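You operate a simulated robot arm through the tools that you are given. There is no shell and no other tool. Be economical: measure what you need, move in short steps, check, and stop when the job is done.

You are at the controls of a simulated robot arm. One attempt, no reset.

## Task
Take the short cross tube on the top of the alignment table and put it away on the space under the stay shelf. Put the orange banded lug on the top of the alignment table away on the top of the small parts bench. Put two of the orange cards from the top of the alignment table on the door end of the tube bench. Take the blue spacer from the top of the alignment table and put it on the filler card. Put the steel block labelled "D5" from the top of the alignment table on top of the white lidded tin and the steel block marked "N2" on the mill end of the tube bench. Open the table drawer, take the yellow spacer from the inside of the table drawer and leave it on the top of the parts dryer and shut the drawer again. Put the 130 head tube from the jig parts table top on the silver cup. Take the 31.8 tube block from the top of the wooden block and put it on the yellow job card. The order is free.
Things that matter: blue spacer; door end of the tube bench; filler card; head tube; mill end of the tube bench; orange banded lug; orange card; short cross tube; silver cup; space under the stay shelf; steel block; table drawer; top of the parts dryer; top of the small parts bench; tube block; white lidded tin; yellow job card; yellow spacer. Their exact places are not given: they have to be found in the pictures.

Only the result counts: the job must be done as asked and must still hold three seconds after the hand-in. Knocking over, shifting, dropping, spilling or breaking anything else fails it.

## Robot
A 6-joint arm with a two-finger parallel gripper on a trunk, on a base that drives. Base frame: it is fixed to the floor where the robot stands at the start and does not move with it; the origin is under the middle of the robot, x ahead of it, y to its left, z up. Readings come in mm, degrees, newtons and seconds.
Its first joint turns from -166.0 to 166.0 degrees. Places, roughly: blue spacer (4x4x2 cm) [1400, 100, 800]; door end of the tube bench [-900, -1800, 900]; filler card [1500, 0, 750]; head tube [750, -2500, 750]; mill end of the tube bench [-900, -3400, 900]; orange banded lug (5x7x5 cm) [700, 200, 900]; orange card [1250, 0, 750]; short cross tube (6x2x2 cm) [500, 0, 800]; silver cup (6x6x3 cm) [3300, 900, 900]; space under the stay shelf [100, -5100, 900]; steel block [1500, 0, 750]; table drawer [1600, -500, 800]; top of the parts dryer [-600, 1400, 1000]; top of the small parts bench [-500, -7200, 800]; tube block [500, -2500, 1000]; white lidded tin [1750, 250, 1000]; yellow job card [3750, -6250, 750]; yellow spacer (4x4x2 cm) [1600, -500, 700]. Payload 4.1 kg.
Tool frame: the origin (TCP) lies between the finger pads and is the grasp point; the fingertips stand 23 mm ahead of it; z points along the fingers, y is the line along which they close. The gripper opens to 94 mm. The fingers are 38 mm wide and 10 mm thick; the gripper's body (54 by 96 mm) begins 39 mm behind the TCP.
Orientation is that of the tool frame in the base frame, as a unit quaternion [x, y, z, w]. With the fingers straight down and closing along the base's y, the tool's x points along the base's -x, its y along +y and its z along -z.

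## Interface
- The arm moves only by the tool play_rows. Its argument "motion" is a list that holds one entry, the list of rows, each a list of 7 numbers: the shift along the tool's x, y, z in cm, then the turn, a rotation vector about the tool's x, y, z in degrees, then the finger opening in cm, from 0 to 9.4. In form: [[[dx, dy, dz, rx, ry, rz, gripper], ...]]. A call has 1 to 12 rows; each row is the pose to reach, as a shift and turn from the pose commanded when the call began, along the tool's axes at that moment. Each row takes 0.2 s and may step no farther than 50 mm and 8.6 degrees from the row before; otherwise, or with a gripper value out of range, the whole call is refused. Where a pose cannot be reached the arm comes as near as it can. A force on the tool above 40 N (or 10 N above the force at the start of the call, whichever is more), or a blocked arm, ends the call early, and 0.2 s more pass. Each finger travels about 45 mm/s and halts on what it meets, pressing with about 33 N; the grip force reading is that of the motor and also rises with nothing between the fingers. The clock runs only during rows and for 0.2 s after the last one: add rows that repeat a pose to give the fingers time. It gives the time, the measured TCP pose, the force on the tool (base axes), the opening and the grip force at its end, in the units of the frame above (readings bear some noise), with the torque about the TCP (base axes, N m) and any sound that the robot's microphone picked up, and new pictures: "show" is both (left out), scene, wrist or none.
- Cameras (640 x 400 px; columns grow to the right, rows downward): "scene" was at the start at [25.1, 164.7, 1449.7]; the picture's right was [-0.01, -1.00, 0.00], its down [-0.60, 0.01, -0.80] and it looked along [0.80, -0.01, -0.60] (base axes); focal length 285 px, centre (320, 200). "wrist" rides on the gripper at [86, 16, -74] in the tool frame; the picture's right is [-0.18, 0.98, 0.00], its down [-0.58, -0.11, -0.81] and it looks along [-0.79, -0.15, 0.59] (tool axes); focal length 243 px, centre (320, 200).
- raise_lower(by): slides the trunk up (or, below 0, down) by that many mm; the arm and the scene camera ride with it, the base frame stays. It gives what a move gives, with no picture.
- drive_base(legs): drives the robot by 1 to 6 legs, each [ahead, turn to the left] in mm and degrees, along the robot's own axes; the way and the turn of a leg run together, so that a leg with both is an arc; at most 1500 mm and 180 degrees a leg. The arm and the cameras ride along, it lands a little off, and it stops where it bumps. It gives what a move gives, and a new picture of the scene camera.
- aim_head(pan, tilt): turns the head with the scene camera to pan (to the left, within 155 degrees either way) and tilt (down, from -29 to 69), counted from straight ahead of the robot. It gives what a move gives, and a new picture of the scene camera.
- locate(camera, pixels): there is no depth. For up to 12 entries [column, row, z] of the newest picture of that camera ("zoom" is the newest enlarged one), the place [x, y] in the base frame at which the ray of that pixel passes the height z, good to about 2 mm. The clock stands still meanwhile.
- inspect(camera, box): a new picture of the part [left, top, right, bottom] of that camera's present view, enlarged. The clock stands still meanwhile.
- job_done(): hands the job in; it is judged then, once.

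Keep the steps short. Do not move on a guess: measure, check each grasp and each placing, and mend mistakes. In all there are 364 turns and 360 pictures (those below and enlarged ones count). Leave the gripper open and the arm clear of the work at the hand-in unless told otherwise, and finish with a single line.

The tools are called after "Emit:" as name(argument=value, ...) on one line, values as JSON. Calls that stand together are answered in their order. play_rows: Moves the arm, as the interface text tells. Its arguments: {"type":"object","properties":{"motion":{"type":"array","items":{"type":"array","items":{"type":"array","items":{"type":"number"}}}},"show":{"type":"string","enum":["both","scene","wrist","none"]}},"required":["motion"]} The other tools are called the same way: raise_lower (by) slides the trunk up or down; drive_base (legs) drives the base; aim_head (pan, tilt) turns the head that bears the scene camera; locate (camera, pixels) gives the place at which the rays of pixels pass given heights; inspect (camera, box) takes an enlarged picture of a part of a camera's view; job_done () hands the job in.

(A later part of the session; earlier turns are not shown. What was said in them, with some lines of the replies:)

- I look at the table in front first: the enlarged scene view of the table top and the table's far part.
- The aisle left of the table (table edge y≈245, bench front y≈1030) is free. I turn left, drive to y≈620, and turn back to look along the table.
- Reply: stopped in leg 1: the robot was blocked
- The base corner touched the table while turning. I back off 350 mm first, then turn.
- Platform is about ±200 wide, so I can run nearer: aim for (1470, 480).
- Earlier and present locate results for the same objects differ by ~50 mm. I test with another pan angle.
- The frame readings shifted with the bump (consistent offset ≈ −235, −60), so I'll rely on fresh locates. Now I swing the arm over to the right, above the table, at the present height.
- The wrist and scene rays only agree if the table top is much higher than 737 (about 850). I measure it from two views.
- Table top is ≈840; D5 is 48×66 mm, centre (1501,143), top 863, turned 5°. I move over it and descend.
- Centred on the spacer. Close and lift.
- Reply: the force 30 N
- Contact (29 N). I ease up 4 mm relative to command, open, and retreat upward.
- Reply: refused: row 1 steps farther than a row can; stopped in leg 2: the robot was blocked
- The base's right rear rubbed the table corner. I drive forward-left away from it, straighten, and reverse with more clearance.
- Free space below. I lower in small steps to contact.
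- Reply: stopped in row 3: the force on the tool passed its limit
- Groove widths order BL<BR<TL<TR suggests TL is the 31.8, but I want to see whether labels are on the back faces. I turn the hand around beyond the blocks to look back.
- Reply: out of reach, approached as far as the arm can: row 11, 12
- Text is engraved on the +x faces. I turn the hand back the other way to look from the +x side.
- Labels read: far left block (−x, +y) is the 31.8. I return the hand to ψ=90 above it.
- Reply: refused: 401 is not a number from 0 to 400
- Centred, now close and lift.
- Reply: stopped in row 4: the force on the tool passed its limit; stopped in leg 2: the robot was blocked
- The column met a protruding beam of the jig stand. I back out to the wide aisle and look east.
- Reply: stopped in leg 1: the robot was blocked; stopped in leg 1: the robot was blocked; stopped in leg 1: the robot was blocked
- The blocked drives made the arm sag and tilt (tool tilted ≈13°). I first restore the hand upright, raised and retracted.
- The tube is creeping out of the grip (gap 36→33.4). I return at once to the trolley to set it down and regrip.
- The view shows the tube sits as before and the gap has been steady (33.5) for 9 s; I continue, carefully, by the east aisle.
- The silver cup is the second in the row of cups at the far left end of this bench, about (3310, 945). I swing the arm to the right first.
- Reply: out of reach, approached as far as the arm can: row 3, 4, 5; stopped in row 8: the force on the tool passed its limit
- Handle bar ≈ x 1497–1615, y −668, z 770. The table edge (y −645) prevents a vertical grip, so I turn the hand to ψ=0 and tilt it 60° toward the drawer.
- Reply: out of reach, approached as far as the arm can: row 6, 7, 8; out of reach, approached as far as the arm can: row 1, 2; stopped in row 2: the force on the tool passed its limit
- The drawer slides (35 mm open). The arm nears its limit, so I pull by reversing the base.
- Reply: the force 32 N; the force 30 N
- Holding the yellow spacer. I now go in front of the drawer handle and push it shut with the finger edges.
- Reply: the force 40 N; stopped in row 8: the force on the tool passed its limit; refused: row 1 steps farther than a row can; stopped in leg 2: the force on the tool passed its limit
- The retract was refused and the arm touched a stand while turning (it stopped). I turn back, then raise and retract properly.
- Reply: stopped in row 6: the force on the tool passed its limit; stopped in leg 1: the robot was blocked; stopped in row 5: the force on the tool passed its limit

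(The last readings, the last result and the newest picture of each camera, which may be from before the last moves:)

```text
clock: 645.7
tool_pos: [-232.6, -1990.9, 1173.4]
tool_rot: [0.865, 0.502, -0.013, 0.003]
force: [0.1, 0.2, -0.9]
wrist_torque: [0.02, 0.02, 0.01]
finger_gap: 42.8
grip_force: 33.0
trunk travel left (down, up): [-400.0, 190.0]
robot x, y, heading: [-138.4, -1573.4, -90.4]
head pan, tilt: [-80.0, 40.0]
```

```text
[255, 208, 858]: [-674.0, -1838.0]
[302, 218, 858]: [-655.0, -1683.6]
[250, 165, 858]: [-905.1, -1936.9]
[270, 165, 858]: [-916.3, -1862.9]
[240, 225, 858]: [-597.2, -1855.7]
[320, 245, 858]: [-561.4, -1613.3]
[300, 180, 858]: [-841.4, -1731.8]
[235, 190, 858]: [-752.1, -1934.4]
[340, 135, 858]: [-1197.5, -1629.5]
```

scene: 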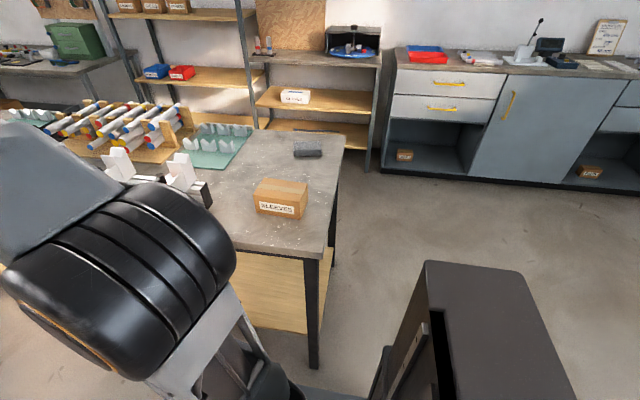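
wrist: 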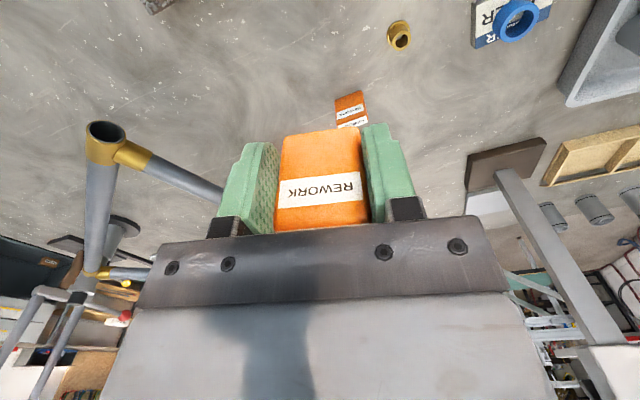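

Emit:
play_rows(motion=[[[-1.99, -3.78, 0, 0, 0, 5.5, 3], [-3.84, -7.81, 0, 0, 0, 11, 3], [-5.58, -11.7, 0, 0, 0, 16, 3], [-6.98, -15.85, 0, 0, 0, 21, 3], [-7.99, -20.25, 0, 0, 0, 26, 3], [-8.6, -24.84, 0, 0, 0, 31, 3], [-8.62, -29.07, 0, 0, 0, 35.5, 3], [-8.37, -33.41, 0, 0, 0, 40, 3], [-8.12, -36.4, 2, 0, 0, 43, 3], [-7.42, -39.27, 5, 0, 0, 46, 3], [-7.42, -39.27, 10, 0, 0, 46, 3], [-7.42, -39.27, 15, 0, 0, 46, 3]]], show="wrist")

```text
clock: 648.3
tool_pos: [-611.6, -1861.8, 1027.8]
tool_rot: [0.992, 0.124, -0.01, 0.006]
force: [1.1, 0.2, -1.0]
wrist_torque: [0.02, 0.0, 0.06]
finger_gap: 43.1
grip_force: 33.4
trunk travel left (down, up): [-400.0, 190.0]
robot x, y, heading: [-139.0, -1575.1, -90.7]
head pan, tilt: [-80.0, 40.0]
```

wrist: 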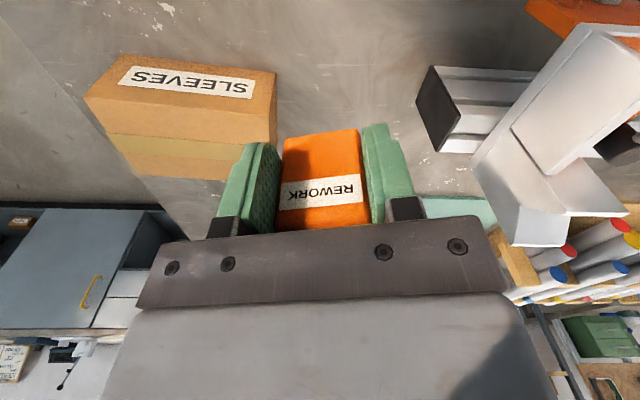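

Emit:
play_rows(motion=[[[0, 0, 4.5, 0, 0, 0, 3], [0, 0, 9, 0, 0, 0, 3], [0, 0, 11.5, 0, 0, 0, 3], [0, 0, 12.2, 0, 0, 0, 3], [0, 0, 12.8, 0, 0, 0, 3], [0, 0, 13.4, 0, 0, 0, 3], [0, 0, 14, 0, 0, 0, 3], [0, 0, 14.6, 0, 0, 0, 3]]], show="none")

Emit:
play_rows(motion=[[[0, 0, 0, 0, 0, 0, 4.5], [0, 0, 0, 0, 0, 0, 5.5], [0, 0, 0, 0, 0, 0, 6.5], [0, 0, -4, 0, 0, 0, 6.5], [0, 0, -8, 0, 0, 0, 6.5], [0, 0, -12, 0, 0, 0, 6.5], [0, 0, -17, 0, 0, 0, 7], [0, 0, -22, 0, 0, 0, 8], [0, 0, -27, 0, 0, 0, 9.4]]], show="wrist")

```text
clock: 650.1
tool_pos: [-619.7, -1867.2, 891.0]
tool_rot: [0.992, 0.125, -0.019, 0.008]
force: [-1.8, -1.4, 14.0]
wrist_torque: [0.52, 0.12, 0.15]
finger_gap: 43.4
grip_force: 32.7
trunk travel left (down, up): [-400.0, 190.0]
robot x, y, heading: [-135.0, -1573.7, -90.6]
head pan, tilt: [-80.0, 40.0]
stopped in row 8: the force on the tool passed its limit (the readings are from after the stop); the commanded pose is now the measured one
```

```text
clock: 652.1
tool_pos: [-610.8, -1860.0, 1159.3]
tool_rot: [0.992, 0.125, -0.015, 0.008]
force: [-0.4, -0.1, 0.1]
wrist_torque: [0.01, 0.02, 0.0]
finger_gap: 94.0
grip_force: 0.1
trunk travel left (down, up): [-400.0, 190.0]
robot x, y, heading: [-139.6, -1574.8, -90.7]
head pan, tilt: [-80.0, 40.0]
```

wrist: 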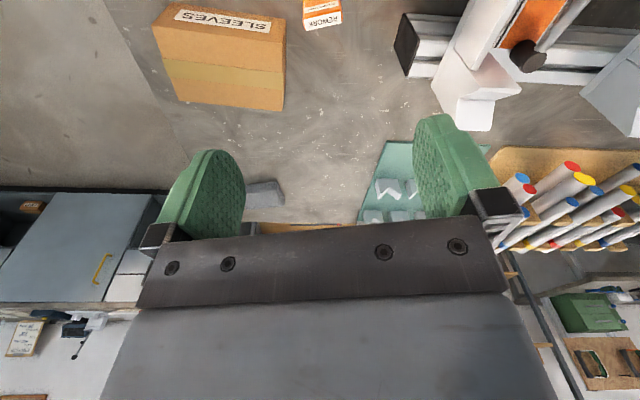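

Emit:
play_rows(motion=[[[3.16, 2.91, 0, 0, 0, -4, 9.4], [6.41, 5.47, 0, 0, 0, -8, 9.4], [9.98, 8.05, 0, 0, 0, -12.5, 9.4], [13.66, 10.21, 0, 0, 0, -17, 9.4], [17.65, 12.26, 0, 0, 0, -22, 9.4], [21.59, 14.44, 0, 0, 0, -27.5, 9.4], [25.26, 17.13, 0, 0, 0, -33.5, 9.4], [29.19, 20.02, 0, 0, 0, -40, 9.4], [33.28, 22.38, 0, 0, 0, -46.3, 9.4], [37.61, 24.28, 0, 0, 0, -52.6, 9.4]]], show="none")

Emit:
drive_base(legs=[[0, 6.3], [-1060, 0], [-1060, 0], [0, 84]])

```text
clock: 654.3
tool_pos: [-183.9, -2001.7, 1153.8]
tool_rot: [0.833, 0.552, -0.018, 0.0]
force: [0.2, -0.5, -0.4]
wrist_torque: [-0.03, 0.02, -0.01]
finger_gap: 94.0
grip_force: 0.1
trunk travel left (down, up): [-400.0, 190.0]
robot x, y, heading: [-135.7, -1574.9, -90.7]
head pan, tilt: [-80.0, 40.0]
```

```text
clock: 668.8
tool_pos: [68.9, 468.3, 1153.3]
tool_rot: [0.199, 0.98, -0.012, 0.012]
force: [0.0, 0.7, 0.0]
wrist_torque: [0.01, -0.01, -0.01]
finger_gap: 94.0
grip_force: 0.1
trunk travel left (down, up): [-400.0, 190.0]
robot x, y, heading: [-357.6, 516.9, -0.4]
head pan, tilt: [-80.0, 40.0]
```

scene: 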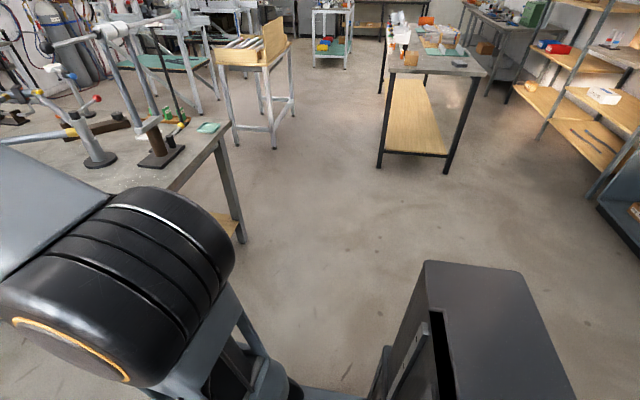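

Emit:
drive_base(legs=[[0, 1.3], [800, 0], [800, 0]])

Emit:
play_rows(motion=[[[-0.16, -4.53, 1, 0, 0, 6, 9.4], [0.25, -9.32, 2, 0, 0, 12.5, 9.4], [1.19, -13.9, 3, 0, 0, 19, 9.4], [2.64, -18.28, 4, 0, 0, 25.5, 9.4], [4.55, -22.3, 5, 0, 0, 32, 9.4], [6.92, -26.15, 6, 0, 0, 38.7, 9.4], [9.69, -29.6, 7.5, 0, 0, 45.5, 9.4], [12.39, -32.93, 9, 0, 0, 52.3, 9.4], [15.51, -35.94, 10.5, 0, 0, 59.3, 9.4], [19.02, -38.58, 12, 0, 0, 66.5, 9.4], [22.51, -41.14, 13.5, 0, 0, 73.7, 9.4], [26.08, -43.14, 15, 0, 0, 80.5, 9.4]]], show="wrist")

```text
clock: 677.5
tool_pos: [1687.9, 495.5, 1154.1]
tool_rot: [0.189, 0.982, -0.012, 0.013]
force: [-0.2, 0.1, 0.0]
wrist_torque: [0.0, 0.02, 0.02]
finger_gap: 94.3
grip_force: 0.1
trunk travel left (down, up): [-400.0, 190.0]
robot x, y, heading: [1258.8, 533.9, 0.5]
head pan, tilt: [-80.0, 40.0]
```

scene: 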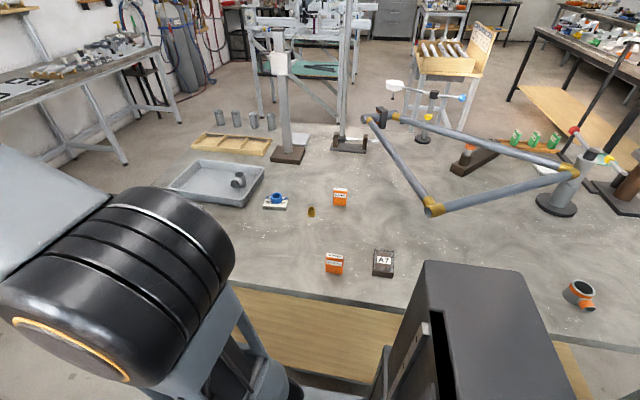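

```text
clock: 680.0
tool_pos: [1289.9, 188.0, 1001.5]
tool_rot: [0.779, 0.626, -0.001, 0.018]
force: [-0.4, 0.4, -0.1]
wrist_torque: [0.01, 0.0, 0.04]
finger_gap: 93.7
grip_force: 0.1
trunk travel left (down, up): [-400.0, 190.0]
robot x, y, heading: [1260.5, 536.7, 0.5]
head pan, tilt: [-80.0, 40.0]
```

wrist: 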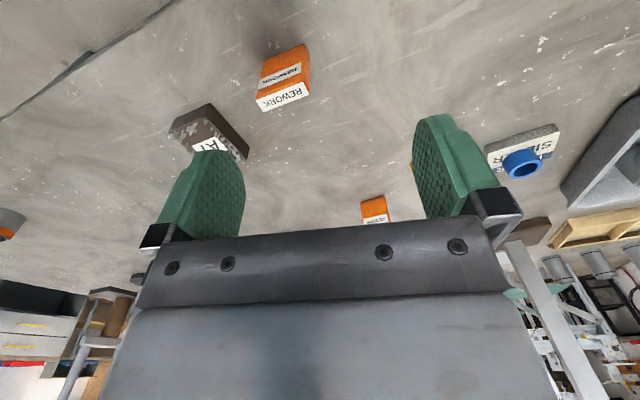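

Emit:
locate(camera="wrist", pixels=[[257, 98, 908], [302, 80, 908], [309, 94, 908], [264, 111, 908], [204, 150, 870]])

```text
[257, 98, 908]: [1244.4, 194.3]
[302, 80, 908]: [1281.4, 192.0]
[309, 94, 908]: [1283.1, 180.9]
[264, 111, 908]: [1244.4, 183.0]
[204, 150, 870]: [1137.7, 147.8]
```

Emit:
play_rows(motion=[[[-0.3, -1.3, 3, 0, 0, -4.5, 7.5], [-0.62, -2.59, 6, 0, 0, -8.9, 7], [-0.62, -2.59, 10, 0, 0, -8.9, 7], [-0.62, -2.59, 12.3, 0, 0, -8.9, 7], [-0.62, -2.59, 12.3, 0, 0, -8.9, 5], [-0.62, -2.59, 12.3, 0, 0, -8.9, 3], [-0.62, -2.59, 12.3, 0, 0, -8.9, 3], [-0.62, -2.59, 12.3, 0, 0, -8.9, 3], [-0.62, -2.59, 8, 0, 0, -8.9, 3], [-0.62, -2.59, 3, 0, 0, -8.9, 3], [-0.62, -2.59, -2, 0, 0, -8.9, 3], [-0.62, -2.59, -7, 0, 0, -8.9, 3]]], show="wrist")

```text
clock: 682.6
tool_pos: [1262.3, 189.6, 1073.7]
tool_rot: [0.728, 0.686, -0.002, 0.017]
force: [-0.2, -0.5, -1.2]
wrist_torque: [-0.02, 0.0, 0.0]
finger_gap: 43.4
grip_force: 33.0
trunk travel left (down, up): [-400.0, 190.0]
robot x, y, heading: [1261.3, 534.9, 0.4]
head pan, tilt: [-80.0, 40.0]
```

wrist: 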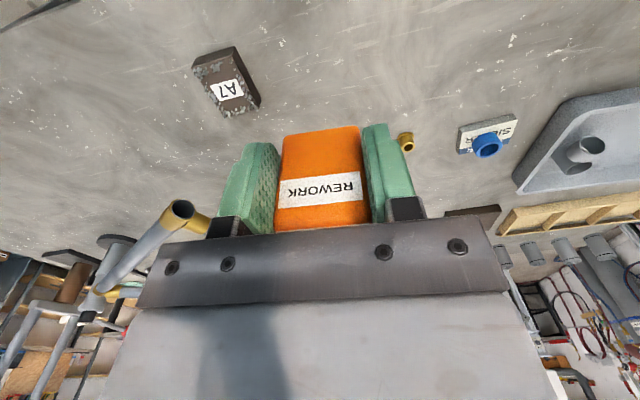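

Emit:
play_rows(motion=[[[-0.08, 3.67, -2, 0, 0, -6, 3], [0.24, 7.38, -4, 0, 0, -12, 3], [0.77, 11.16, -6, 0, 0, -18, 3], [1.79, 15.26, -7.5, 0, 0, -24.5, 3], [3.15, 19.41, -8, 0, 0, -31, 3], [5.04, 23.47, -8, 0, 0, -37.5, 3], [7.46, 27.37, -8, 0, 0, -44, 3], [10.39, 31.04, -8, 0, 0, -50.5, 3], [13.81, 34.42, -8, 0, 0, -57, 3], [17.49, 37.35, -8, 0, 0, -63.2, 3], [22, 39, -8, 0, 0, -69.6, 3], [26.59, 40.11, -8, 0, 0, -75.9, 3]]], show="none")

Emit:
drive_base(legs=[[-770, 0], [-770, 0], [0, -85.5], [1500, 0], [0, -5], [600, 0]])

Emit:
aim_head(pan=-85, tilt=42)

```text
clock: 685.2
tool_pos: [1676.1, 430.8, 1157.9]
tool_rot: [0.151, 0.988, -0.013, 0.012]
force: [0.1, 0.1, -0.8]
wrist_torque: [-0.03, 0.0, 0.02]
finger_gap: 43.3
grip_force: 33.0
trunk travel left (down, up): [-400.0, 190.0]
robot x, y, heading: [1257.9, 533.1, 0.5]
head pan, tilt: [-80.0, 40.0]
```

```text
clock: 707.0
tool_pos: [-277.9, -1956.0, 1157.2]
tool_rot: [0.815, 0.579, -0.018, 0.0]
force: [-1.3, -0.9, 0.0]
wrist_torque: [-0.02, 0.0, -0.02]
finger_gap: 43.3
grip_force: 33.2
trunk travel left (down, up): [-400.0, 190.0]
robot x, y, heading: [-162.0, -1545.0, -91.1]
head pan, tilt: [-80.0, 40.0]
```

scene: 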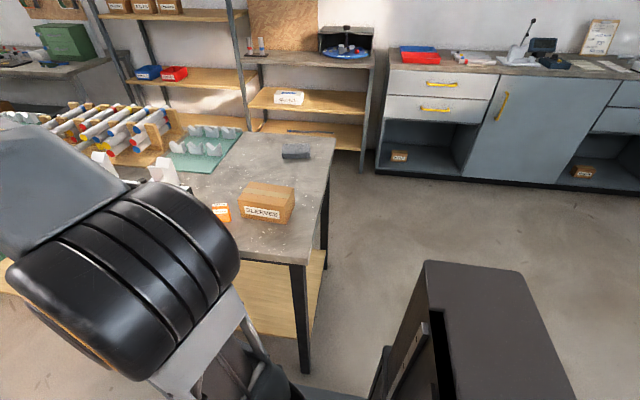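

```text
clock: 707.7
tool_pos: [-278.4, -1954.8, 1157.7]
tool_rot: [0.815, 0.579, -0.018, 0.0]
force: [-0.1, 0.0, 0.2]
wrist_torque: [-0.01, 0.03, -0.03]
finger_gap: 43.4
grip_force: 33.0
trunk travel left (down, up): [-400.0, 190.0]
robot x, y, heading: [-161.8, -1540.5, -90.8]
head pan, tilt: [-85.0, 42.0]
```

scene: 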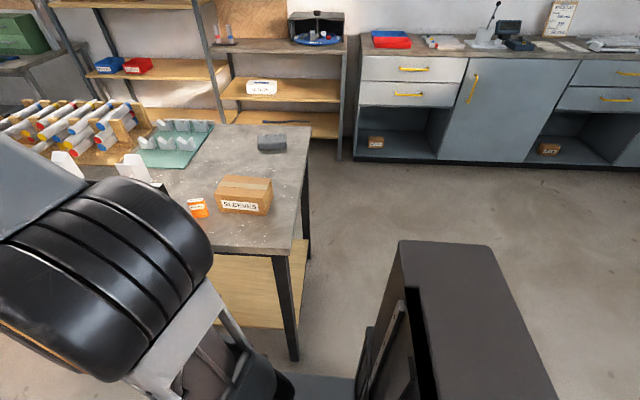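

Emit:
locate(camera="scene", pixels=[[255, 230, 858], [197, 217, 858], [221, 208, 858], [267, 215, 858], [290, 250, 858], [215, 245, 858]])

```text
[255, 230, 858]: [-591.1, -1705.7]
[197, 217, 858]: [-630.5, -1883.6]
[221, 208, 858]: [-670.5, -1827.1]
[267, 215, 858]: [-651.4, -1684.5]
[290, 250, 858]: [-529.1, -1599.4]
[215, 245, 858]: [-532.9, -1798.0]
```

Emit:
play_rows(motion=[[[-0.44, -4.51, 0, 0, 0, 7.5, 3], [-0.4, -9.09, 0, 0, 0, 15, 3], [0.03, -13.71, 0, 0, 0, 22.5, 3], [0.96, -18.31, 0, 0, 0, 30, 3], [2.38, -22.83, 0, 0, 0, 37.5, 3], [4.29, -27.23, 0, 0, 0, 45, 3], [6.68, -31.44, 0, 0, 0, 52.5, 3], [9.04, -34.77, 1, 0, 0, 60, 3], [10.87, -36.99, 3.5, 0, 0, 63, 3], [10.87, -36.99, 8, 0, 0, 63, 3], [10.87, -36.99, 12.5, 0, 0, 63, 3], [10.87, -36.99, 16.5, 0, 0, 63, 3]]], show="wrist")

```text
clock: 710.3
tool_pos: [-596.7, -1733.4, 997.1]
tool_rot: [0.997, 0.068, -0.015, 0.009]
force: [0.1, 1.0, -0.5]
wrist_torque: [-0.04, 0.0, 0.04]
finger_gap: 43.3
grip_force: 33.3
trunk travel left (down, up): [-400.0, 190.0]
robot x, y, heading: [-163.9, -1541.4, -91.1]
head pan, tilt: [-85.0, 42.0]
```

wrist: 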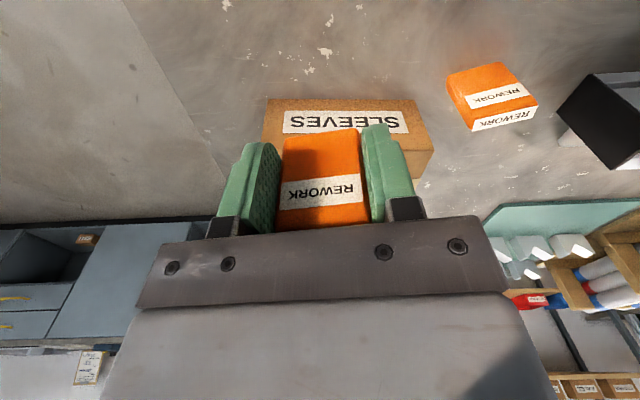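

Emit:
play_rows(motion=[[[0, 0, 4.5, 0, 0, 0, 3], [0, 0, 8.5, 0, 0, 0, 3], [0, 0, 9.3, 0, 0, 0, 3], [0, 0, 9.9, 0, 0, 0, 3], [0, 0, 10.5, 0, 0, 0, 3], [0, 0, 11.1, 0, 0, 0, 3], [0, 0, 11.7, 0, 0, 0, 3]]], show="none")

Emit:
play_rows(motion=[[[0, 0, 0, 0, 0, 0, 4.5], [0, 0, 0, 0, 0, 0, 5.5], [0, 0, 0, 0, 0, 0, 6.5], [0, 0, -4, 0, 0, 0, 6.5], [0, 0, -8, 0, 0, 0, 6.5], [0, 0, -12, 0, 0, 0, 6.5], [0, 0, -17, 0, 0, 0, 7], [0, 0, -22, 0, 0, 0, 8], [0, 0, -27, 0, 0, 0, 9.4]]], show="wrist")

```text
clock: 712.0
tool_pos: [-601.7, -1738.2, 883.6]
tool_rot: [0.998, 0.067, -0.019, 0.009]
force: [7.3, 2.4, 16.5]
wrist_torque: [0.51, -0.18, -0.16]
finger_gap: 43.5
grip_force: 33.2
trunk travel left (down, up): [-400.0, 190.0]
robot x, y, heading: [-160.8, -1543.4, -90.8]
head pan, tilt: [-85.0, 42.0]
stopped in row 7: the force on the tool passed its limit (the readings are from after the stop); the commanded pose is now the measured one
```

```text
clock: 714.0
tool_pos: [-587.8, -1732.3, 1152.6]
tool_rot: [0.997, 0.068, -0.017, 0.009]
force: [-0.8, -0.3, 0.8]
wrist_torque: [-0.02, 0.03, -0.02]
finger_gap: 93.9
grip_force: 0.1
trunk travel left (down, up): [-400.0, 190.0]
robot x, y, heading: [-161.6, -1543.2, -91.1]
head pan, tilt: [-85.0, 42.0]
```

wrist: 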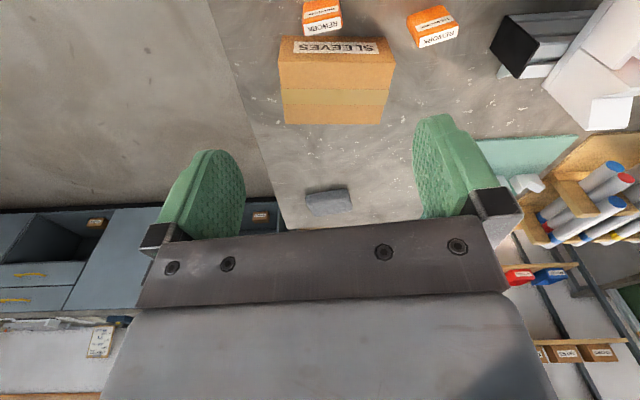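

Emit:
play_rows(motion=[[[1.91, 4.05, 0, 0, 0, -5.5, 9.4], [4.28, 7.81, 0, 0, 0, -11, 9.4], [6.97, 11.28, 0, 0, 0, -16.5, 9.4], [9.95, 14.43, 0, 0, 0, -22, 9.4], [13.44, 17.51, 0, 0, 0, -28, 9.4], [17.19, 20.16, 0, 0, 0, -34, 9.4], [20.92, 22.7, 0, 0, 0, -40, 9.4], [24.79, 25.01, 0, 0, 0, -46, 9.4], [28.87, 26.89, 0, 0, 0, -52, 9.4], [33.13, 28.35, 0, 0, 0, -58, 9.4]]], show="none")

Emit:
drive_base(legs=[[0, 6.5], [-1060, 0], [-1060, 0], [0, 84.5], [1000, 0]])

```text
clock: 716.2
tool_pos: [-224.6, -1974.3, 1144.9]
tool_rot: [0.839, 0.544, -0.02, -0.001]
force: [-0.7, 0.0, 0.4]
wrist_torque: [0.01, -0.04, 0.02]
finger_gap: 94.0
grip_force: 0.0
trunk travel left (down, up): [-400.0, 190.0]
robot x, y, heading: [-161.5, -1543.7, -90.7]
head pan, tilt: [-85.0, 42.0]
```

```text
clock: 735.9
tool_pos: [1092.2, 560.3, 1143.4]
tool_rot: [0.193, 0.981, -0.015, 0.014]
force: [-0.5, -0.5, 0.8]
wrist_torque: [-0.02, 0.01, 0.0]
finger_gap: 93.9
grip_force: 0.1
trunk travel left (down, up): [-400.0, 190.0]
robot x, y, heading: [655.2, 609.1, 0.9]
head pan, tilt: [-85.0, 42.0]
```

scene: 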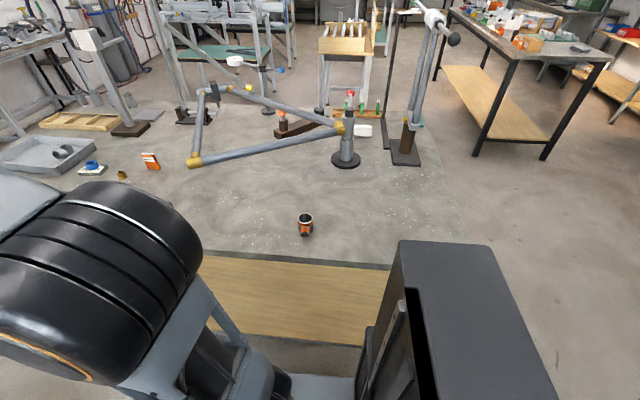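

Emit:
play_rows(motion=[[[-0.83, -4.52, 0, 0, 0, 6, 9.4], [-1.2, -9.39, 0, 0, 0, 12.4, 9.4], [-1.02, -14.25, 0, 0, 0, 18.8, 9.4], [-0.31, -19.03, 0, 0, 0, 25.2, 9.4], [0.92, -23.69, 0, 0, 0, 31.6, 9.4], [2.48, -28.23, 0.5, 0, 0, 38, 9.4], [4.78, -32.6, 1.5, 0, 0, 44.6, 9.4], [7.55, -36.67, 2.5, 0, 0, 51.2, 9.4], [10.69, -40.43, 4, 0, 0, 57.8, 9.4], [14.16, -43.88, 5, 0, 0, 64.4, 9.4], [18, -46.91, 6, 0, 0, 71, 9.4], [22.11, -49.44, 7, 0, 0, 77.5, 9.4]]], show="wrist")

Emit:
inspect(camera="wrist", box=[180, 0, 460, 170])

```text
refused: row 7 steps farther than a row can; nothing moved
```

```text
2.29 times, centred on (320, 85) of wrist
```

zoom: 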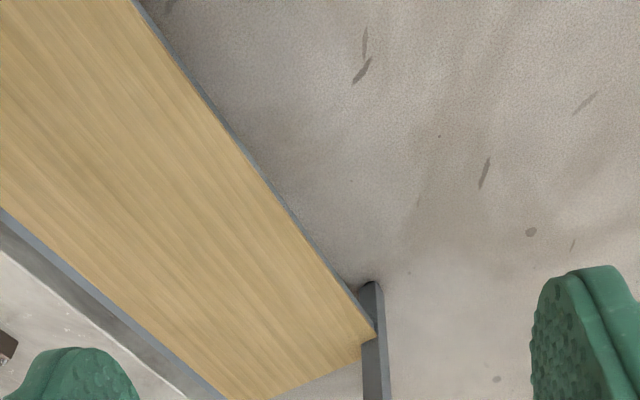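

Emit:
play_rows(motion=[[[-0.83, -4.52, 0, 0, 0, 6, 9.4], [-1.2, -9.39, 0, 0, 0, 12.4, 9.4], [-1.02, -14.25, 0, 0, 0, 18.8, 9.4], [-0.31, -19.03, 0, 0, 0, 25.2, 9.4], [0.92, -23.69, 0, 0, 0, 31.6, 9.4], [2.48, -28.23, 0, 0, 0, 38, 9.4], [4.78, -32.6, 0, 0, 0, 44.6, 9.4], [7.55, -36.67, 0, 0, 0, 51.2, 9.4], [10.69, -40.43, 0, 0, 0, 57.8, 9.4], [14.16, -43.88, 0, 0, 0, 64.4, 9.4], [18, -46.91, 0, 0, 0, 71, 9.4], [22.11, -49.44, 0, 0, 0, 77.5, 9.4]]], show="wrist")

Emit:
inspect(camera="wrist", box=[180, 0, 460, 170])

Emit:
locate(camera="scene", pixels=[[305, 216, 885], [305, 234, 839], [350, 166, 839]])

```text
clock: 738.5
tool_pos: [699.7, 185.7, 1148.6]
tool_rot: [0.765, 0.644, -0.003, 0.02]
force: [-0.1, 0.3, -0.8]
wrist_torque: [-0.02, 0.02, 0.01]
finger_gap: 94.1
grip_force: 0.1
trunk travel left (down, up): [-400.0, 190.0]
robot x, y, heading: [660.8, 610.1, 0.6]
head pan, tilt: [-85.0, 42.0]
```

wrist: 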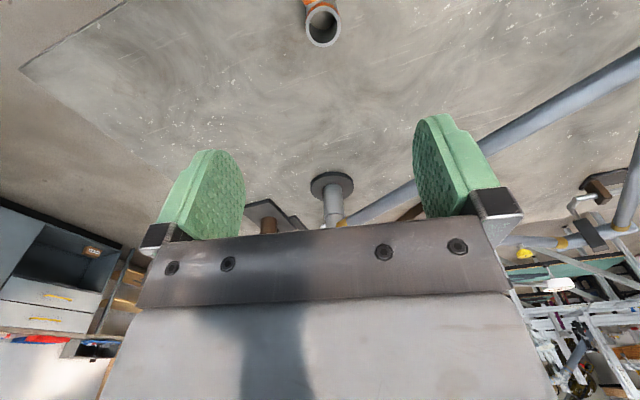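

```text
2.29 times, centred on (320, 85) of wrist
```

zoom: 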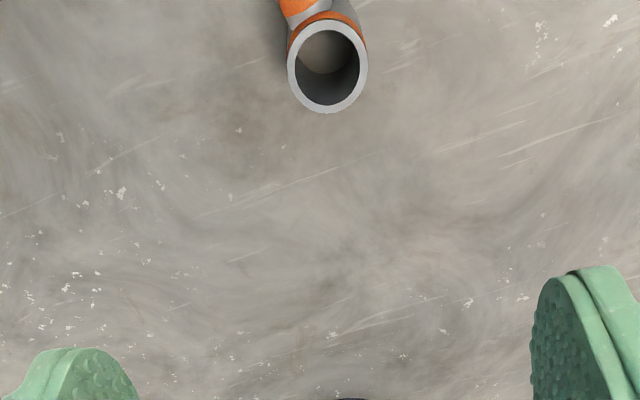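

```text
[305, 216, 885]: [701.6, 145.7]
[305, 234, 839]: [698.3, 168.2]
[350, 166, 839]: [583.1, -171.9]
```

Emit:
locate(camera="wrist", pixels=[[323, 26.5, 889], [305.5, 26.5, 889], [341, 26.5, 889], [310, 2, 862]])

```text
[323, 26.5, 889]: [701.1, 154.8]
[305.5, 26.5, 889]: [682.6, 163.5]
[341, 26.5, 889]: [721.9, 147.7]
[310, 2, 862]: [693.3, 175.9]
```

Emit:
play_rows(motion=[[[-0.5, 0.1, 4.5, 0, 0, -4, 9.4], [-1, 0.2, 9, 0, 0, -8, 9.4], [-1.5, 0.35, 13, 0, 0, -12, 9.4], [-2, 0.5, 16.5, 0, 0, -16, 9.4], [-2.5, 0.67, 19, 0, 0, -20, 9.4], [-2.5, 0.67, 19, 0, 0, -20, 9.4]]], show="wrist")

```text
clock: 739.9
tool_pos: [707.4, 153.1, 957.4]
tool_rot: [0.64, 0.768, -0.006, 0.019]
force: [0.7, -0.7, 0.6]
wrist_torque: [0.0, 0.01, 0.01]
finger_gap: 94.0
grip_force: 0.1
trunk travel left (down, up): [-400.0, 190.0]
robot x, y, heading: [658.1, 608.5, 1.0]
head pan, tilt: [-85.0, 42.0]
```

wrist: 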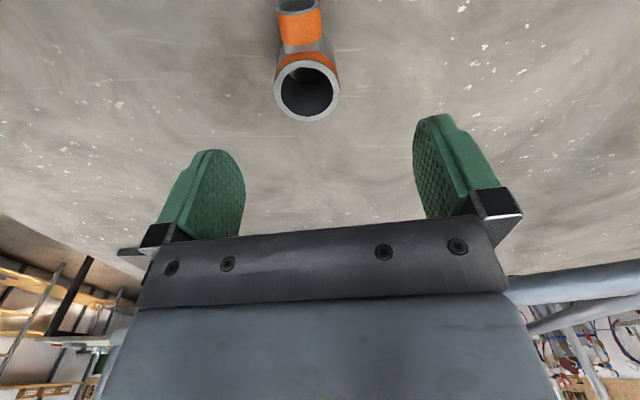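

Emit:
locate(camera="wrist", pixels=[[307, 89, 889], [273, 89, 889], [341, 89, 889], [299, 12, 862]])

```text
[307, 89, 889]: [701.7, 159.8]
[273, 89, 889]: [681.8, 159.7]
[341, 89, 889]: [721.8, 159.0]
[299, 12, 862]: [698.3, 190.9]
```

Emit:
play_rows(motion=[[[0.76, -0.44, 3, 0, 0, 2, 9], [0.76, -0.44, 7, 0, 0, 4, 8], [0.76, -0.44, 8.8, 0, 0, 4, 7], [0.76, -0.44, 8.8, 0, 0, 4, 5], [0.76, -0.44, 8.8, 0, 0, 4, 3], [0.76, -0.44, 8.8, 0, 0, 4, 3], [0.76, -0.44, 8.8, 0, 0, 4, 3], [0.76, -0.44, 4, 0, 0, 4, 3], [0.76, -0.44, -1, 0, 0, 4, 3], [0.76, -0.44, -6, 0, 0, 4, 3], [0.76, -0.44, -11, 0, 0, 4, 3], [0.76, -0.44, -16, 0, 0, 4, 3]]], show="wrist")

```text
clock: 742.5
tool_pos: [699.0, 166.7, 1119.4]
tool_rot: [0.667, 0.745, -0.005, 0.02]
force: [0.0, 0.1, -0.9]
wrist_torque: [0.05, 0.06, 0.01]
finger_gap: 43.0
grip_force: 33.2
trunk travel left (down, up): [-400.0, 190.0]
robot x, y, heading: [658.0, 610.0, 1.0]
head pan, tilt: [-85.0, 42.0]
```

wrist: 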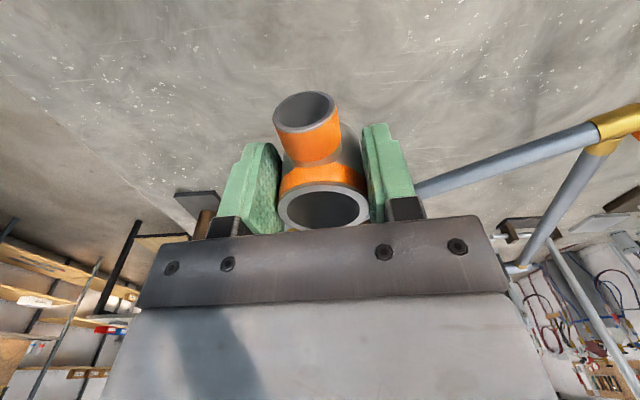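

Emit:
play_rows(motion=[[[0.46, 4.63, 0, 0, 0, -6, 3], [1.33, 9.33, 0, 0, 0, -12.2, 3], [2.69, 13.88, 0, 0, 0, -18.4, 3], [4.54, 18.24, 0, 0, 0, -24.6, 3], [6.9, 22.48, 0, 0, 0, -31, 3], [9.72, 26.42, 0, 0, 0, -37.4, 3], [12.94, 30, 0, 0, 0, -43.8, 3], [16.39, 33.33, 0, 0, 0, -50.2, 3], [20.2, 36.26, 0, 0, 0, -56.6, 3], [24.3, 38.75, 0, 0, 0, -63, 3], [28.66, 40.76, 0, 0, 0, -69.4, 3], [33.22, 42.28, 0, 0, 0, -75.8, 3]]], show="none")

Emit:
drive_base(legs=[[-960, 0], [0, -85.5], [1500, 0], [0, -5.5], [1450, 0]])

```text
clock: 745.1
tool_pos: [1083.3, 542.2, 1113.2]
tool_rot: [0.069, 0.997, -0.017, 0.012]
force: [0.4, 0.6, -0.8]
wrist_torque: [0.0, -0.01, -0.01]
finger_gap: 43.2
grip_force: 32.8
trunk travel left (down, up): [-400.0, 190.0]
robot x, y, heading: [656.3, 607.3, 0.8]
head pan, tilt: [-85.0, 42.0]
```

```text
clock: 768.4
tool_pos: [-153.1, -2858.7, 1112.9]
tool_rot: [0.748, 0.663, -0.02, -0.004]
force: [-0.3, -0.2, -1.1]
wrist_torque: [0.01, 0.01, -0.01]
finger_gap: 43.4
grip_force: 32.4
trunk travel left (down, up): [-400.0, 190.0]
robot x, y, heading: [-95.1, -2431.5, -88.2]
head pan, tilt: [-85.0, 42.0]
```

scene: 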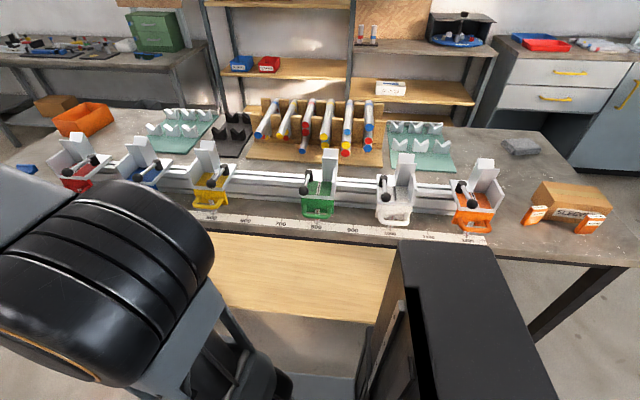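

Emit:
drive_base(legs=[[1350, 0], [0, -30], [795, 0], [0, 28], [1400, 0]])

Emit:
aim_head(pan=0, tilt=25)

```text
clock: 788.2
tool_pos: [-529.8, -6239.6, 1113.2]
tool_rot: [0.766, 0.643, -0.02, -0.004]
force: [-0.7, -0.1, 0.2]
wrist_torque: [0.0, 0.03, -0.01]
finger_gap: 43.3
grip_force: 32.7
trunk travel left (down, up): [-400.0, 190.0]
robot x, y, heading: [-448.9, -5816.4, -91.0]
head pan, tilt: [-85.0, 42.0]
```

scene: 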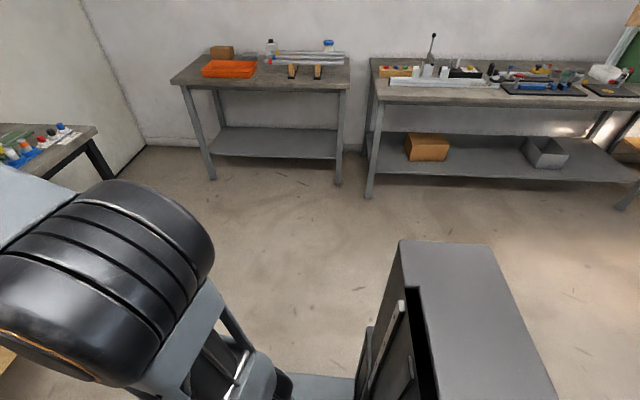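

```text
clock: 789.8
tool_pos: [-530.0, -6239.0, 1113.9]
tool_rot: [0.765, 0.643, -0.02, -0.004]
force: [0.2, -0.1, -0.9]
wrist_torque: [0.02, -0.01, -0.02]
finger_gap: 42.9
grip_force: 32.8
trunk travel left (down, up): [-400.0, 190.0]
robot x, y, heading: [-448.5, -5815.7, -91.1]
head pan, tilt: [0.0, 25.0]
```

scene: 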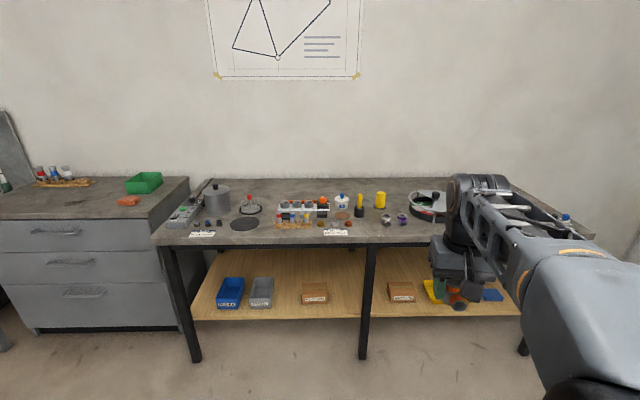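

Emit:
inspect(camera="scene", box=[150, 165, 470, 255])

Emit:
locate(camera="scene", pixels=[[363, 358, 0], [195, 361, 0], [400, 238, 860], [400, 232, 860], [380, 240, 860], [430, 215, 860], [385, 222, 860]])

```text
2.00 times, centred on (310, 210) of scene
```

zoom: 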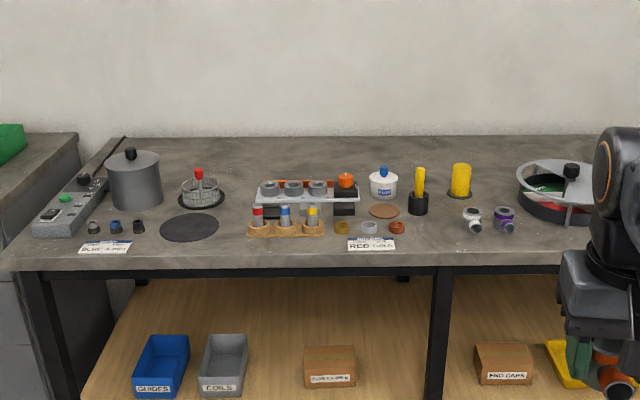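

```text
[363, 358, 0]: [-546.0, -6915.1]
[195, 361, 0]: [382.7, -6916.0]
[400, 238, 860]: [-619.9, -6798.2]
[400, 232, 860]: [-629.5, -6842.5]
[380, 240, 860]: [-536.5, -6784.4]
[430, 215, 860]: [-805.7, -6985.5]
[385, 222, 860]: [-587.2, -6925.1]
```

Emit:
drive_base(legs=[[690, 0]])

Emit:
aim_head(pan=10, tilt=45)

Emit:
play_rows(motion=[[[0, 0, 0, 0, 0, 0, 3]]], show="wrist")

```text
clock: 793.5
tool_pos: [-535.9, -6916.5, 1113.6]
tool_rot: [0.763, 0.647, -0.02, -0.003]
force: [-0.4, -0.6, -1.9]
wrist_torque: [-0.02, -0.04, 0.01]
finger_gap: 43.1
grip_force: 33.3
trunk travel left (down, up): [-400.0, 190.0]
robot x, y, heading: [-461.3, -6491.9, -90.8]
head pan, tilt: [0.0, 25.0]
```

scene: 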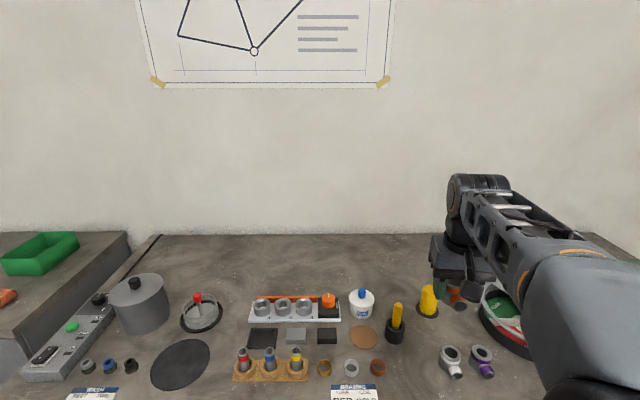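

```text
clock: 794.3
tool_pos: [-536.5, -6916.7, 1113.0]
tool_rot: [0.763, 0.646, -0.02, -0.004]
force: [0.4, 0.6, -0.9]
wrist_torque: [-0.01, 0.0, 0.0]
finger_gap: 43.3
grip_force: 33.0
trunk travel left (down, up): [-400.0, 190.0]
robot x, y, heading: [-456.9, -6494.5, -90.3]
head pan, tilt: [10.0, 45.0]
```

scene: 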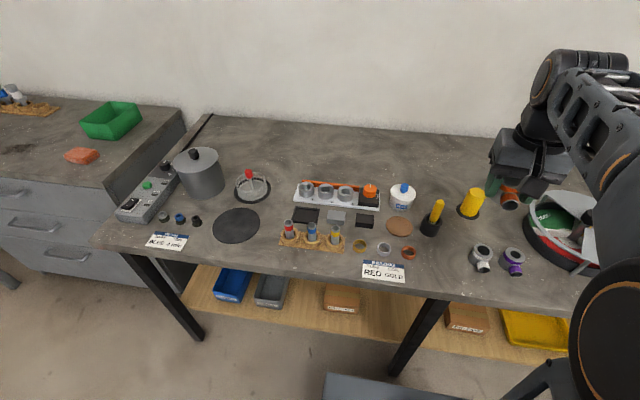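

```text
clock: 794.7
tool_pos: [-536.5, -6916.1, 1113.5]
tool_rot: [0.763, 0.647, -0.02, -0.003]
force: [-0.1, 0.9, -0.1]
wrist_torque: [0.02, 0.01, 0.01]
finger_gap: 43.1
grip_force: 33.3
trunk travel left (down, up): [-400.0, 190.0]
robot x, y, heading: [-458.9, -6497.3, -90.4]
head pan, tilt: [10.0, 45.0]
```

wrist: 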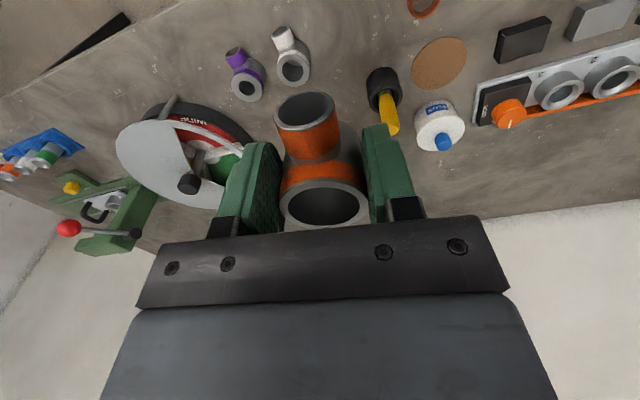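

Emit:
locate(camera="scene", pixels=[[445, 262, 795], [472, 270, 795], [413, 260, 795], [432, 236, 795], [445, 298, 795], [295, 250, 795], [445, 262, 820], [500, 180, 795], [560, 170, 795]])

Emit:
locate(camera="wrist", pixels=[[345, 35, 795], [308, 65, 795], [370, 75, 795], [420, 15, 795], [345, 35, 830], [370, 75, 830]])

```text
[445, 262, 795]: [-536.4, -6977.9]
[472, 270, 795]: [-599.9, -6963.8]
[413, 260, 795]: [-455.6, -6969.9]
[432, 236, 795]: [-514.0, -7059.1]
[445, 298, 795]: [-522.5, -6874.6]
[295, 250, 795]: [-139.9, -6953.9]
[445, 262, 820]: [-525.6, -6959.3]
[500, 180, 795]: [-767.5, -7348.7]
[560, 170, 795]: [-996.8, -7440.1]
```

```text
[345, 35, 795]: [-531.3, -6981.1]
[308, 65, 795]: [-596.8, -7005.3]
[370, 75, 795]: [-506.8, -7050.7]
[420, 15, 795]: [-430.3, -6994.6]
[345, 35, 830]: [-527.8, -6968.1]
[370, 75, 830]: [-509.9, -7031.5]
```

Emit:
play_rows(motion=[[[-1.4, 1.2, 2, 0, 0, 0, 3], [-2.86, 2.35, 6, 0, 0, 0, 3], [-2.86, 2.35, 10.8, 0, 0, 0, 3], [-2.86, 2.35, 15.5, 0, 0, 0, 3], [-2.86, 2.35, 20, 0, 0, 0, 3], [-2.86, 2.35, 22.5, 0, 0, 0, 3]]], show="wrist")

```text
clock: 796.1
tool_pos: [-527.9, -6955.0, 890.0]
tool_rot: [0.762, 0.647, -0.019, -0.004]
force: [0.2, -0.5, -0.9]
wrist_torque: [0.03, 0.01, -0.01]
finger_gap: 43.2
grip_force: 32.8
trunk travel left (down, up): [-400.0, 190.0]
robot x, y, heading: [-456.5, -6495.9, -90.6]
head pan, tilt: [10.0, 45.0]
```

wrist: 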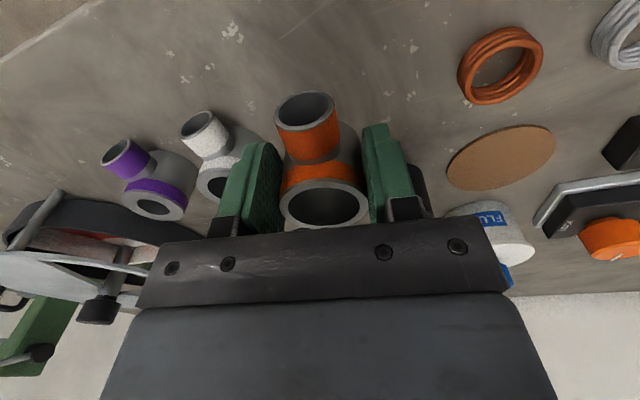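

Emit:
play_rows(motion=[[[1.5, 1.3, 0, 0, 0, 0, 3], [1.5, 1.3, 3.5, 0, 0, 0, 3], [1.5, 1.3, 5, 0, 0, 0, 3], [1.5, 1.3, 5.7, 0, 0, 0, 3], [1.5, 1.3, 6.4, 0, 0, 0, 3], [1.5, 1.3, 7.1, 0, 0, 0, 3], [1.5, 1.3, 7.8, 0, 0, 0, 3], [1.5, 1.3, 8.5, 0, 0, 0, 3]]], show="wrist")

```text
clock: 796.9
tool_pos: [-511.7, -6945.1, 851.0]
tool_rot: [0.763, 0.646, -0.025, 0.003]
force: [0.5, 2.0, 17.6]
wrist_torque: [-0.09, -0.34, 0.07]
finger_gap: 42.9
grip_force: 32.6
trunk travel left (down, up): [-400.0, 190.0]
robot x, y, heading: [-457.4, -6497.8, -90.6]
head pan, tilt: [10.0, 45.0]
stopped in row 3: the force on the tool passed its limit (the readings are from after the stop); the commanded pose is now the measured one
```

wrist: 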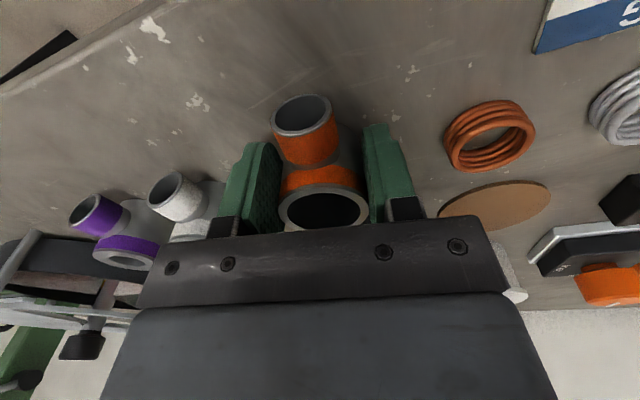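

Emit:
play_rows(motion=[[[0, 0, 0, 0, 0, 0, 4.6], [0, 0, 0, 0, 0, 0, 5.4], [0, 0, 0, 0, 0, 0, 5.6], [0, 0, -3, 0, 0, 0, 5.6], [0, 0, -7, 0, 0, 0, 5.6], [0, 0, -11, 0, 0, 0, 6], [0, 0, -15, 0, 0, 0, 7], [0, 0, -20, 0, 0, 0, 8], [0, 0, -25, 0, 0, 0, 9.4], [4, 0, -28, 0, 0, 0, 9.4]]], show="both")

```text
clock: 799.1
tool_pos: [-496.3, -6900.2, 1127.7]
tool_rot: [0.763, 0.646, -0.025, 0.001]
force: [-0.1, 0.2, 0.0]
wrist_torque: [0.0, 0.0, -0.02]
finger_gap: 94.1
grip_force: 0.0
trunk travel left (down, up): [-400.0, 190.0]
robot x, y, heading: [-459.7, -6493.1, -90.4]
head pan, tilt: [10.0, 45.0]
```

scene: 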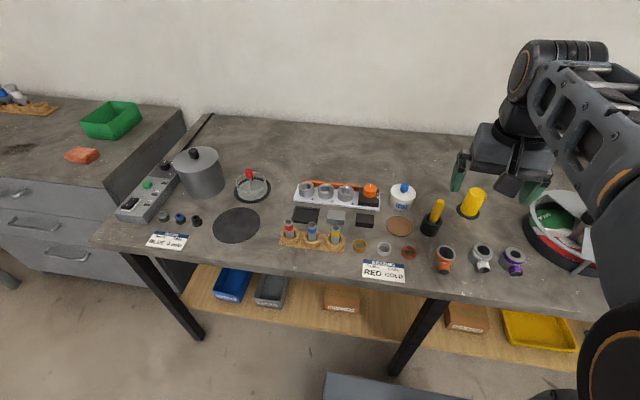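
wrist: 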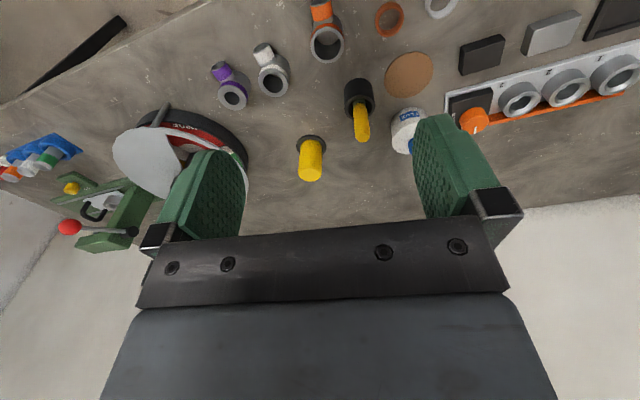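

The lug stands on the small parts bench. I back clear and hand in.

Emit:
drive_base(legs=[[-350, 0]])

Emit:
job_done()

```text
clock: 801.4
tool_pos: [-492.2, -6553.9, 1127.4]
tool_rot: [0.761, 0.649, -0.024, 0.001]
force: [0.0, 1.8, 1.0]
wrist_torque: [0.05, 0.06, 0.05]
finger_gap: 94.0
grip_force: 0.1
trunk travel left (down, up): [-400.0, 190.0]
robot x, y, heading: [-457.0, -6149.5, -90.1]
head pan, tilt: [10.0, 45.0]
```

scene: 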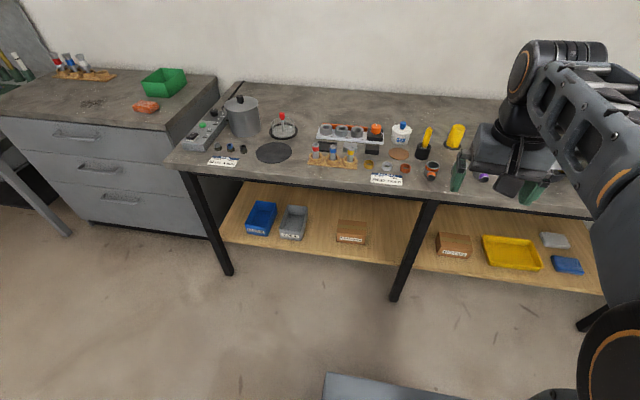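

```text
The job is handed in.
```

All the asked items were placed, the drawer was shut and the job is handed in; the robot bumped the table and a jig stand's beam and the arm touched a stand on the table, but I saw nothing displaced afterwards.
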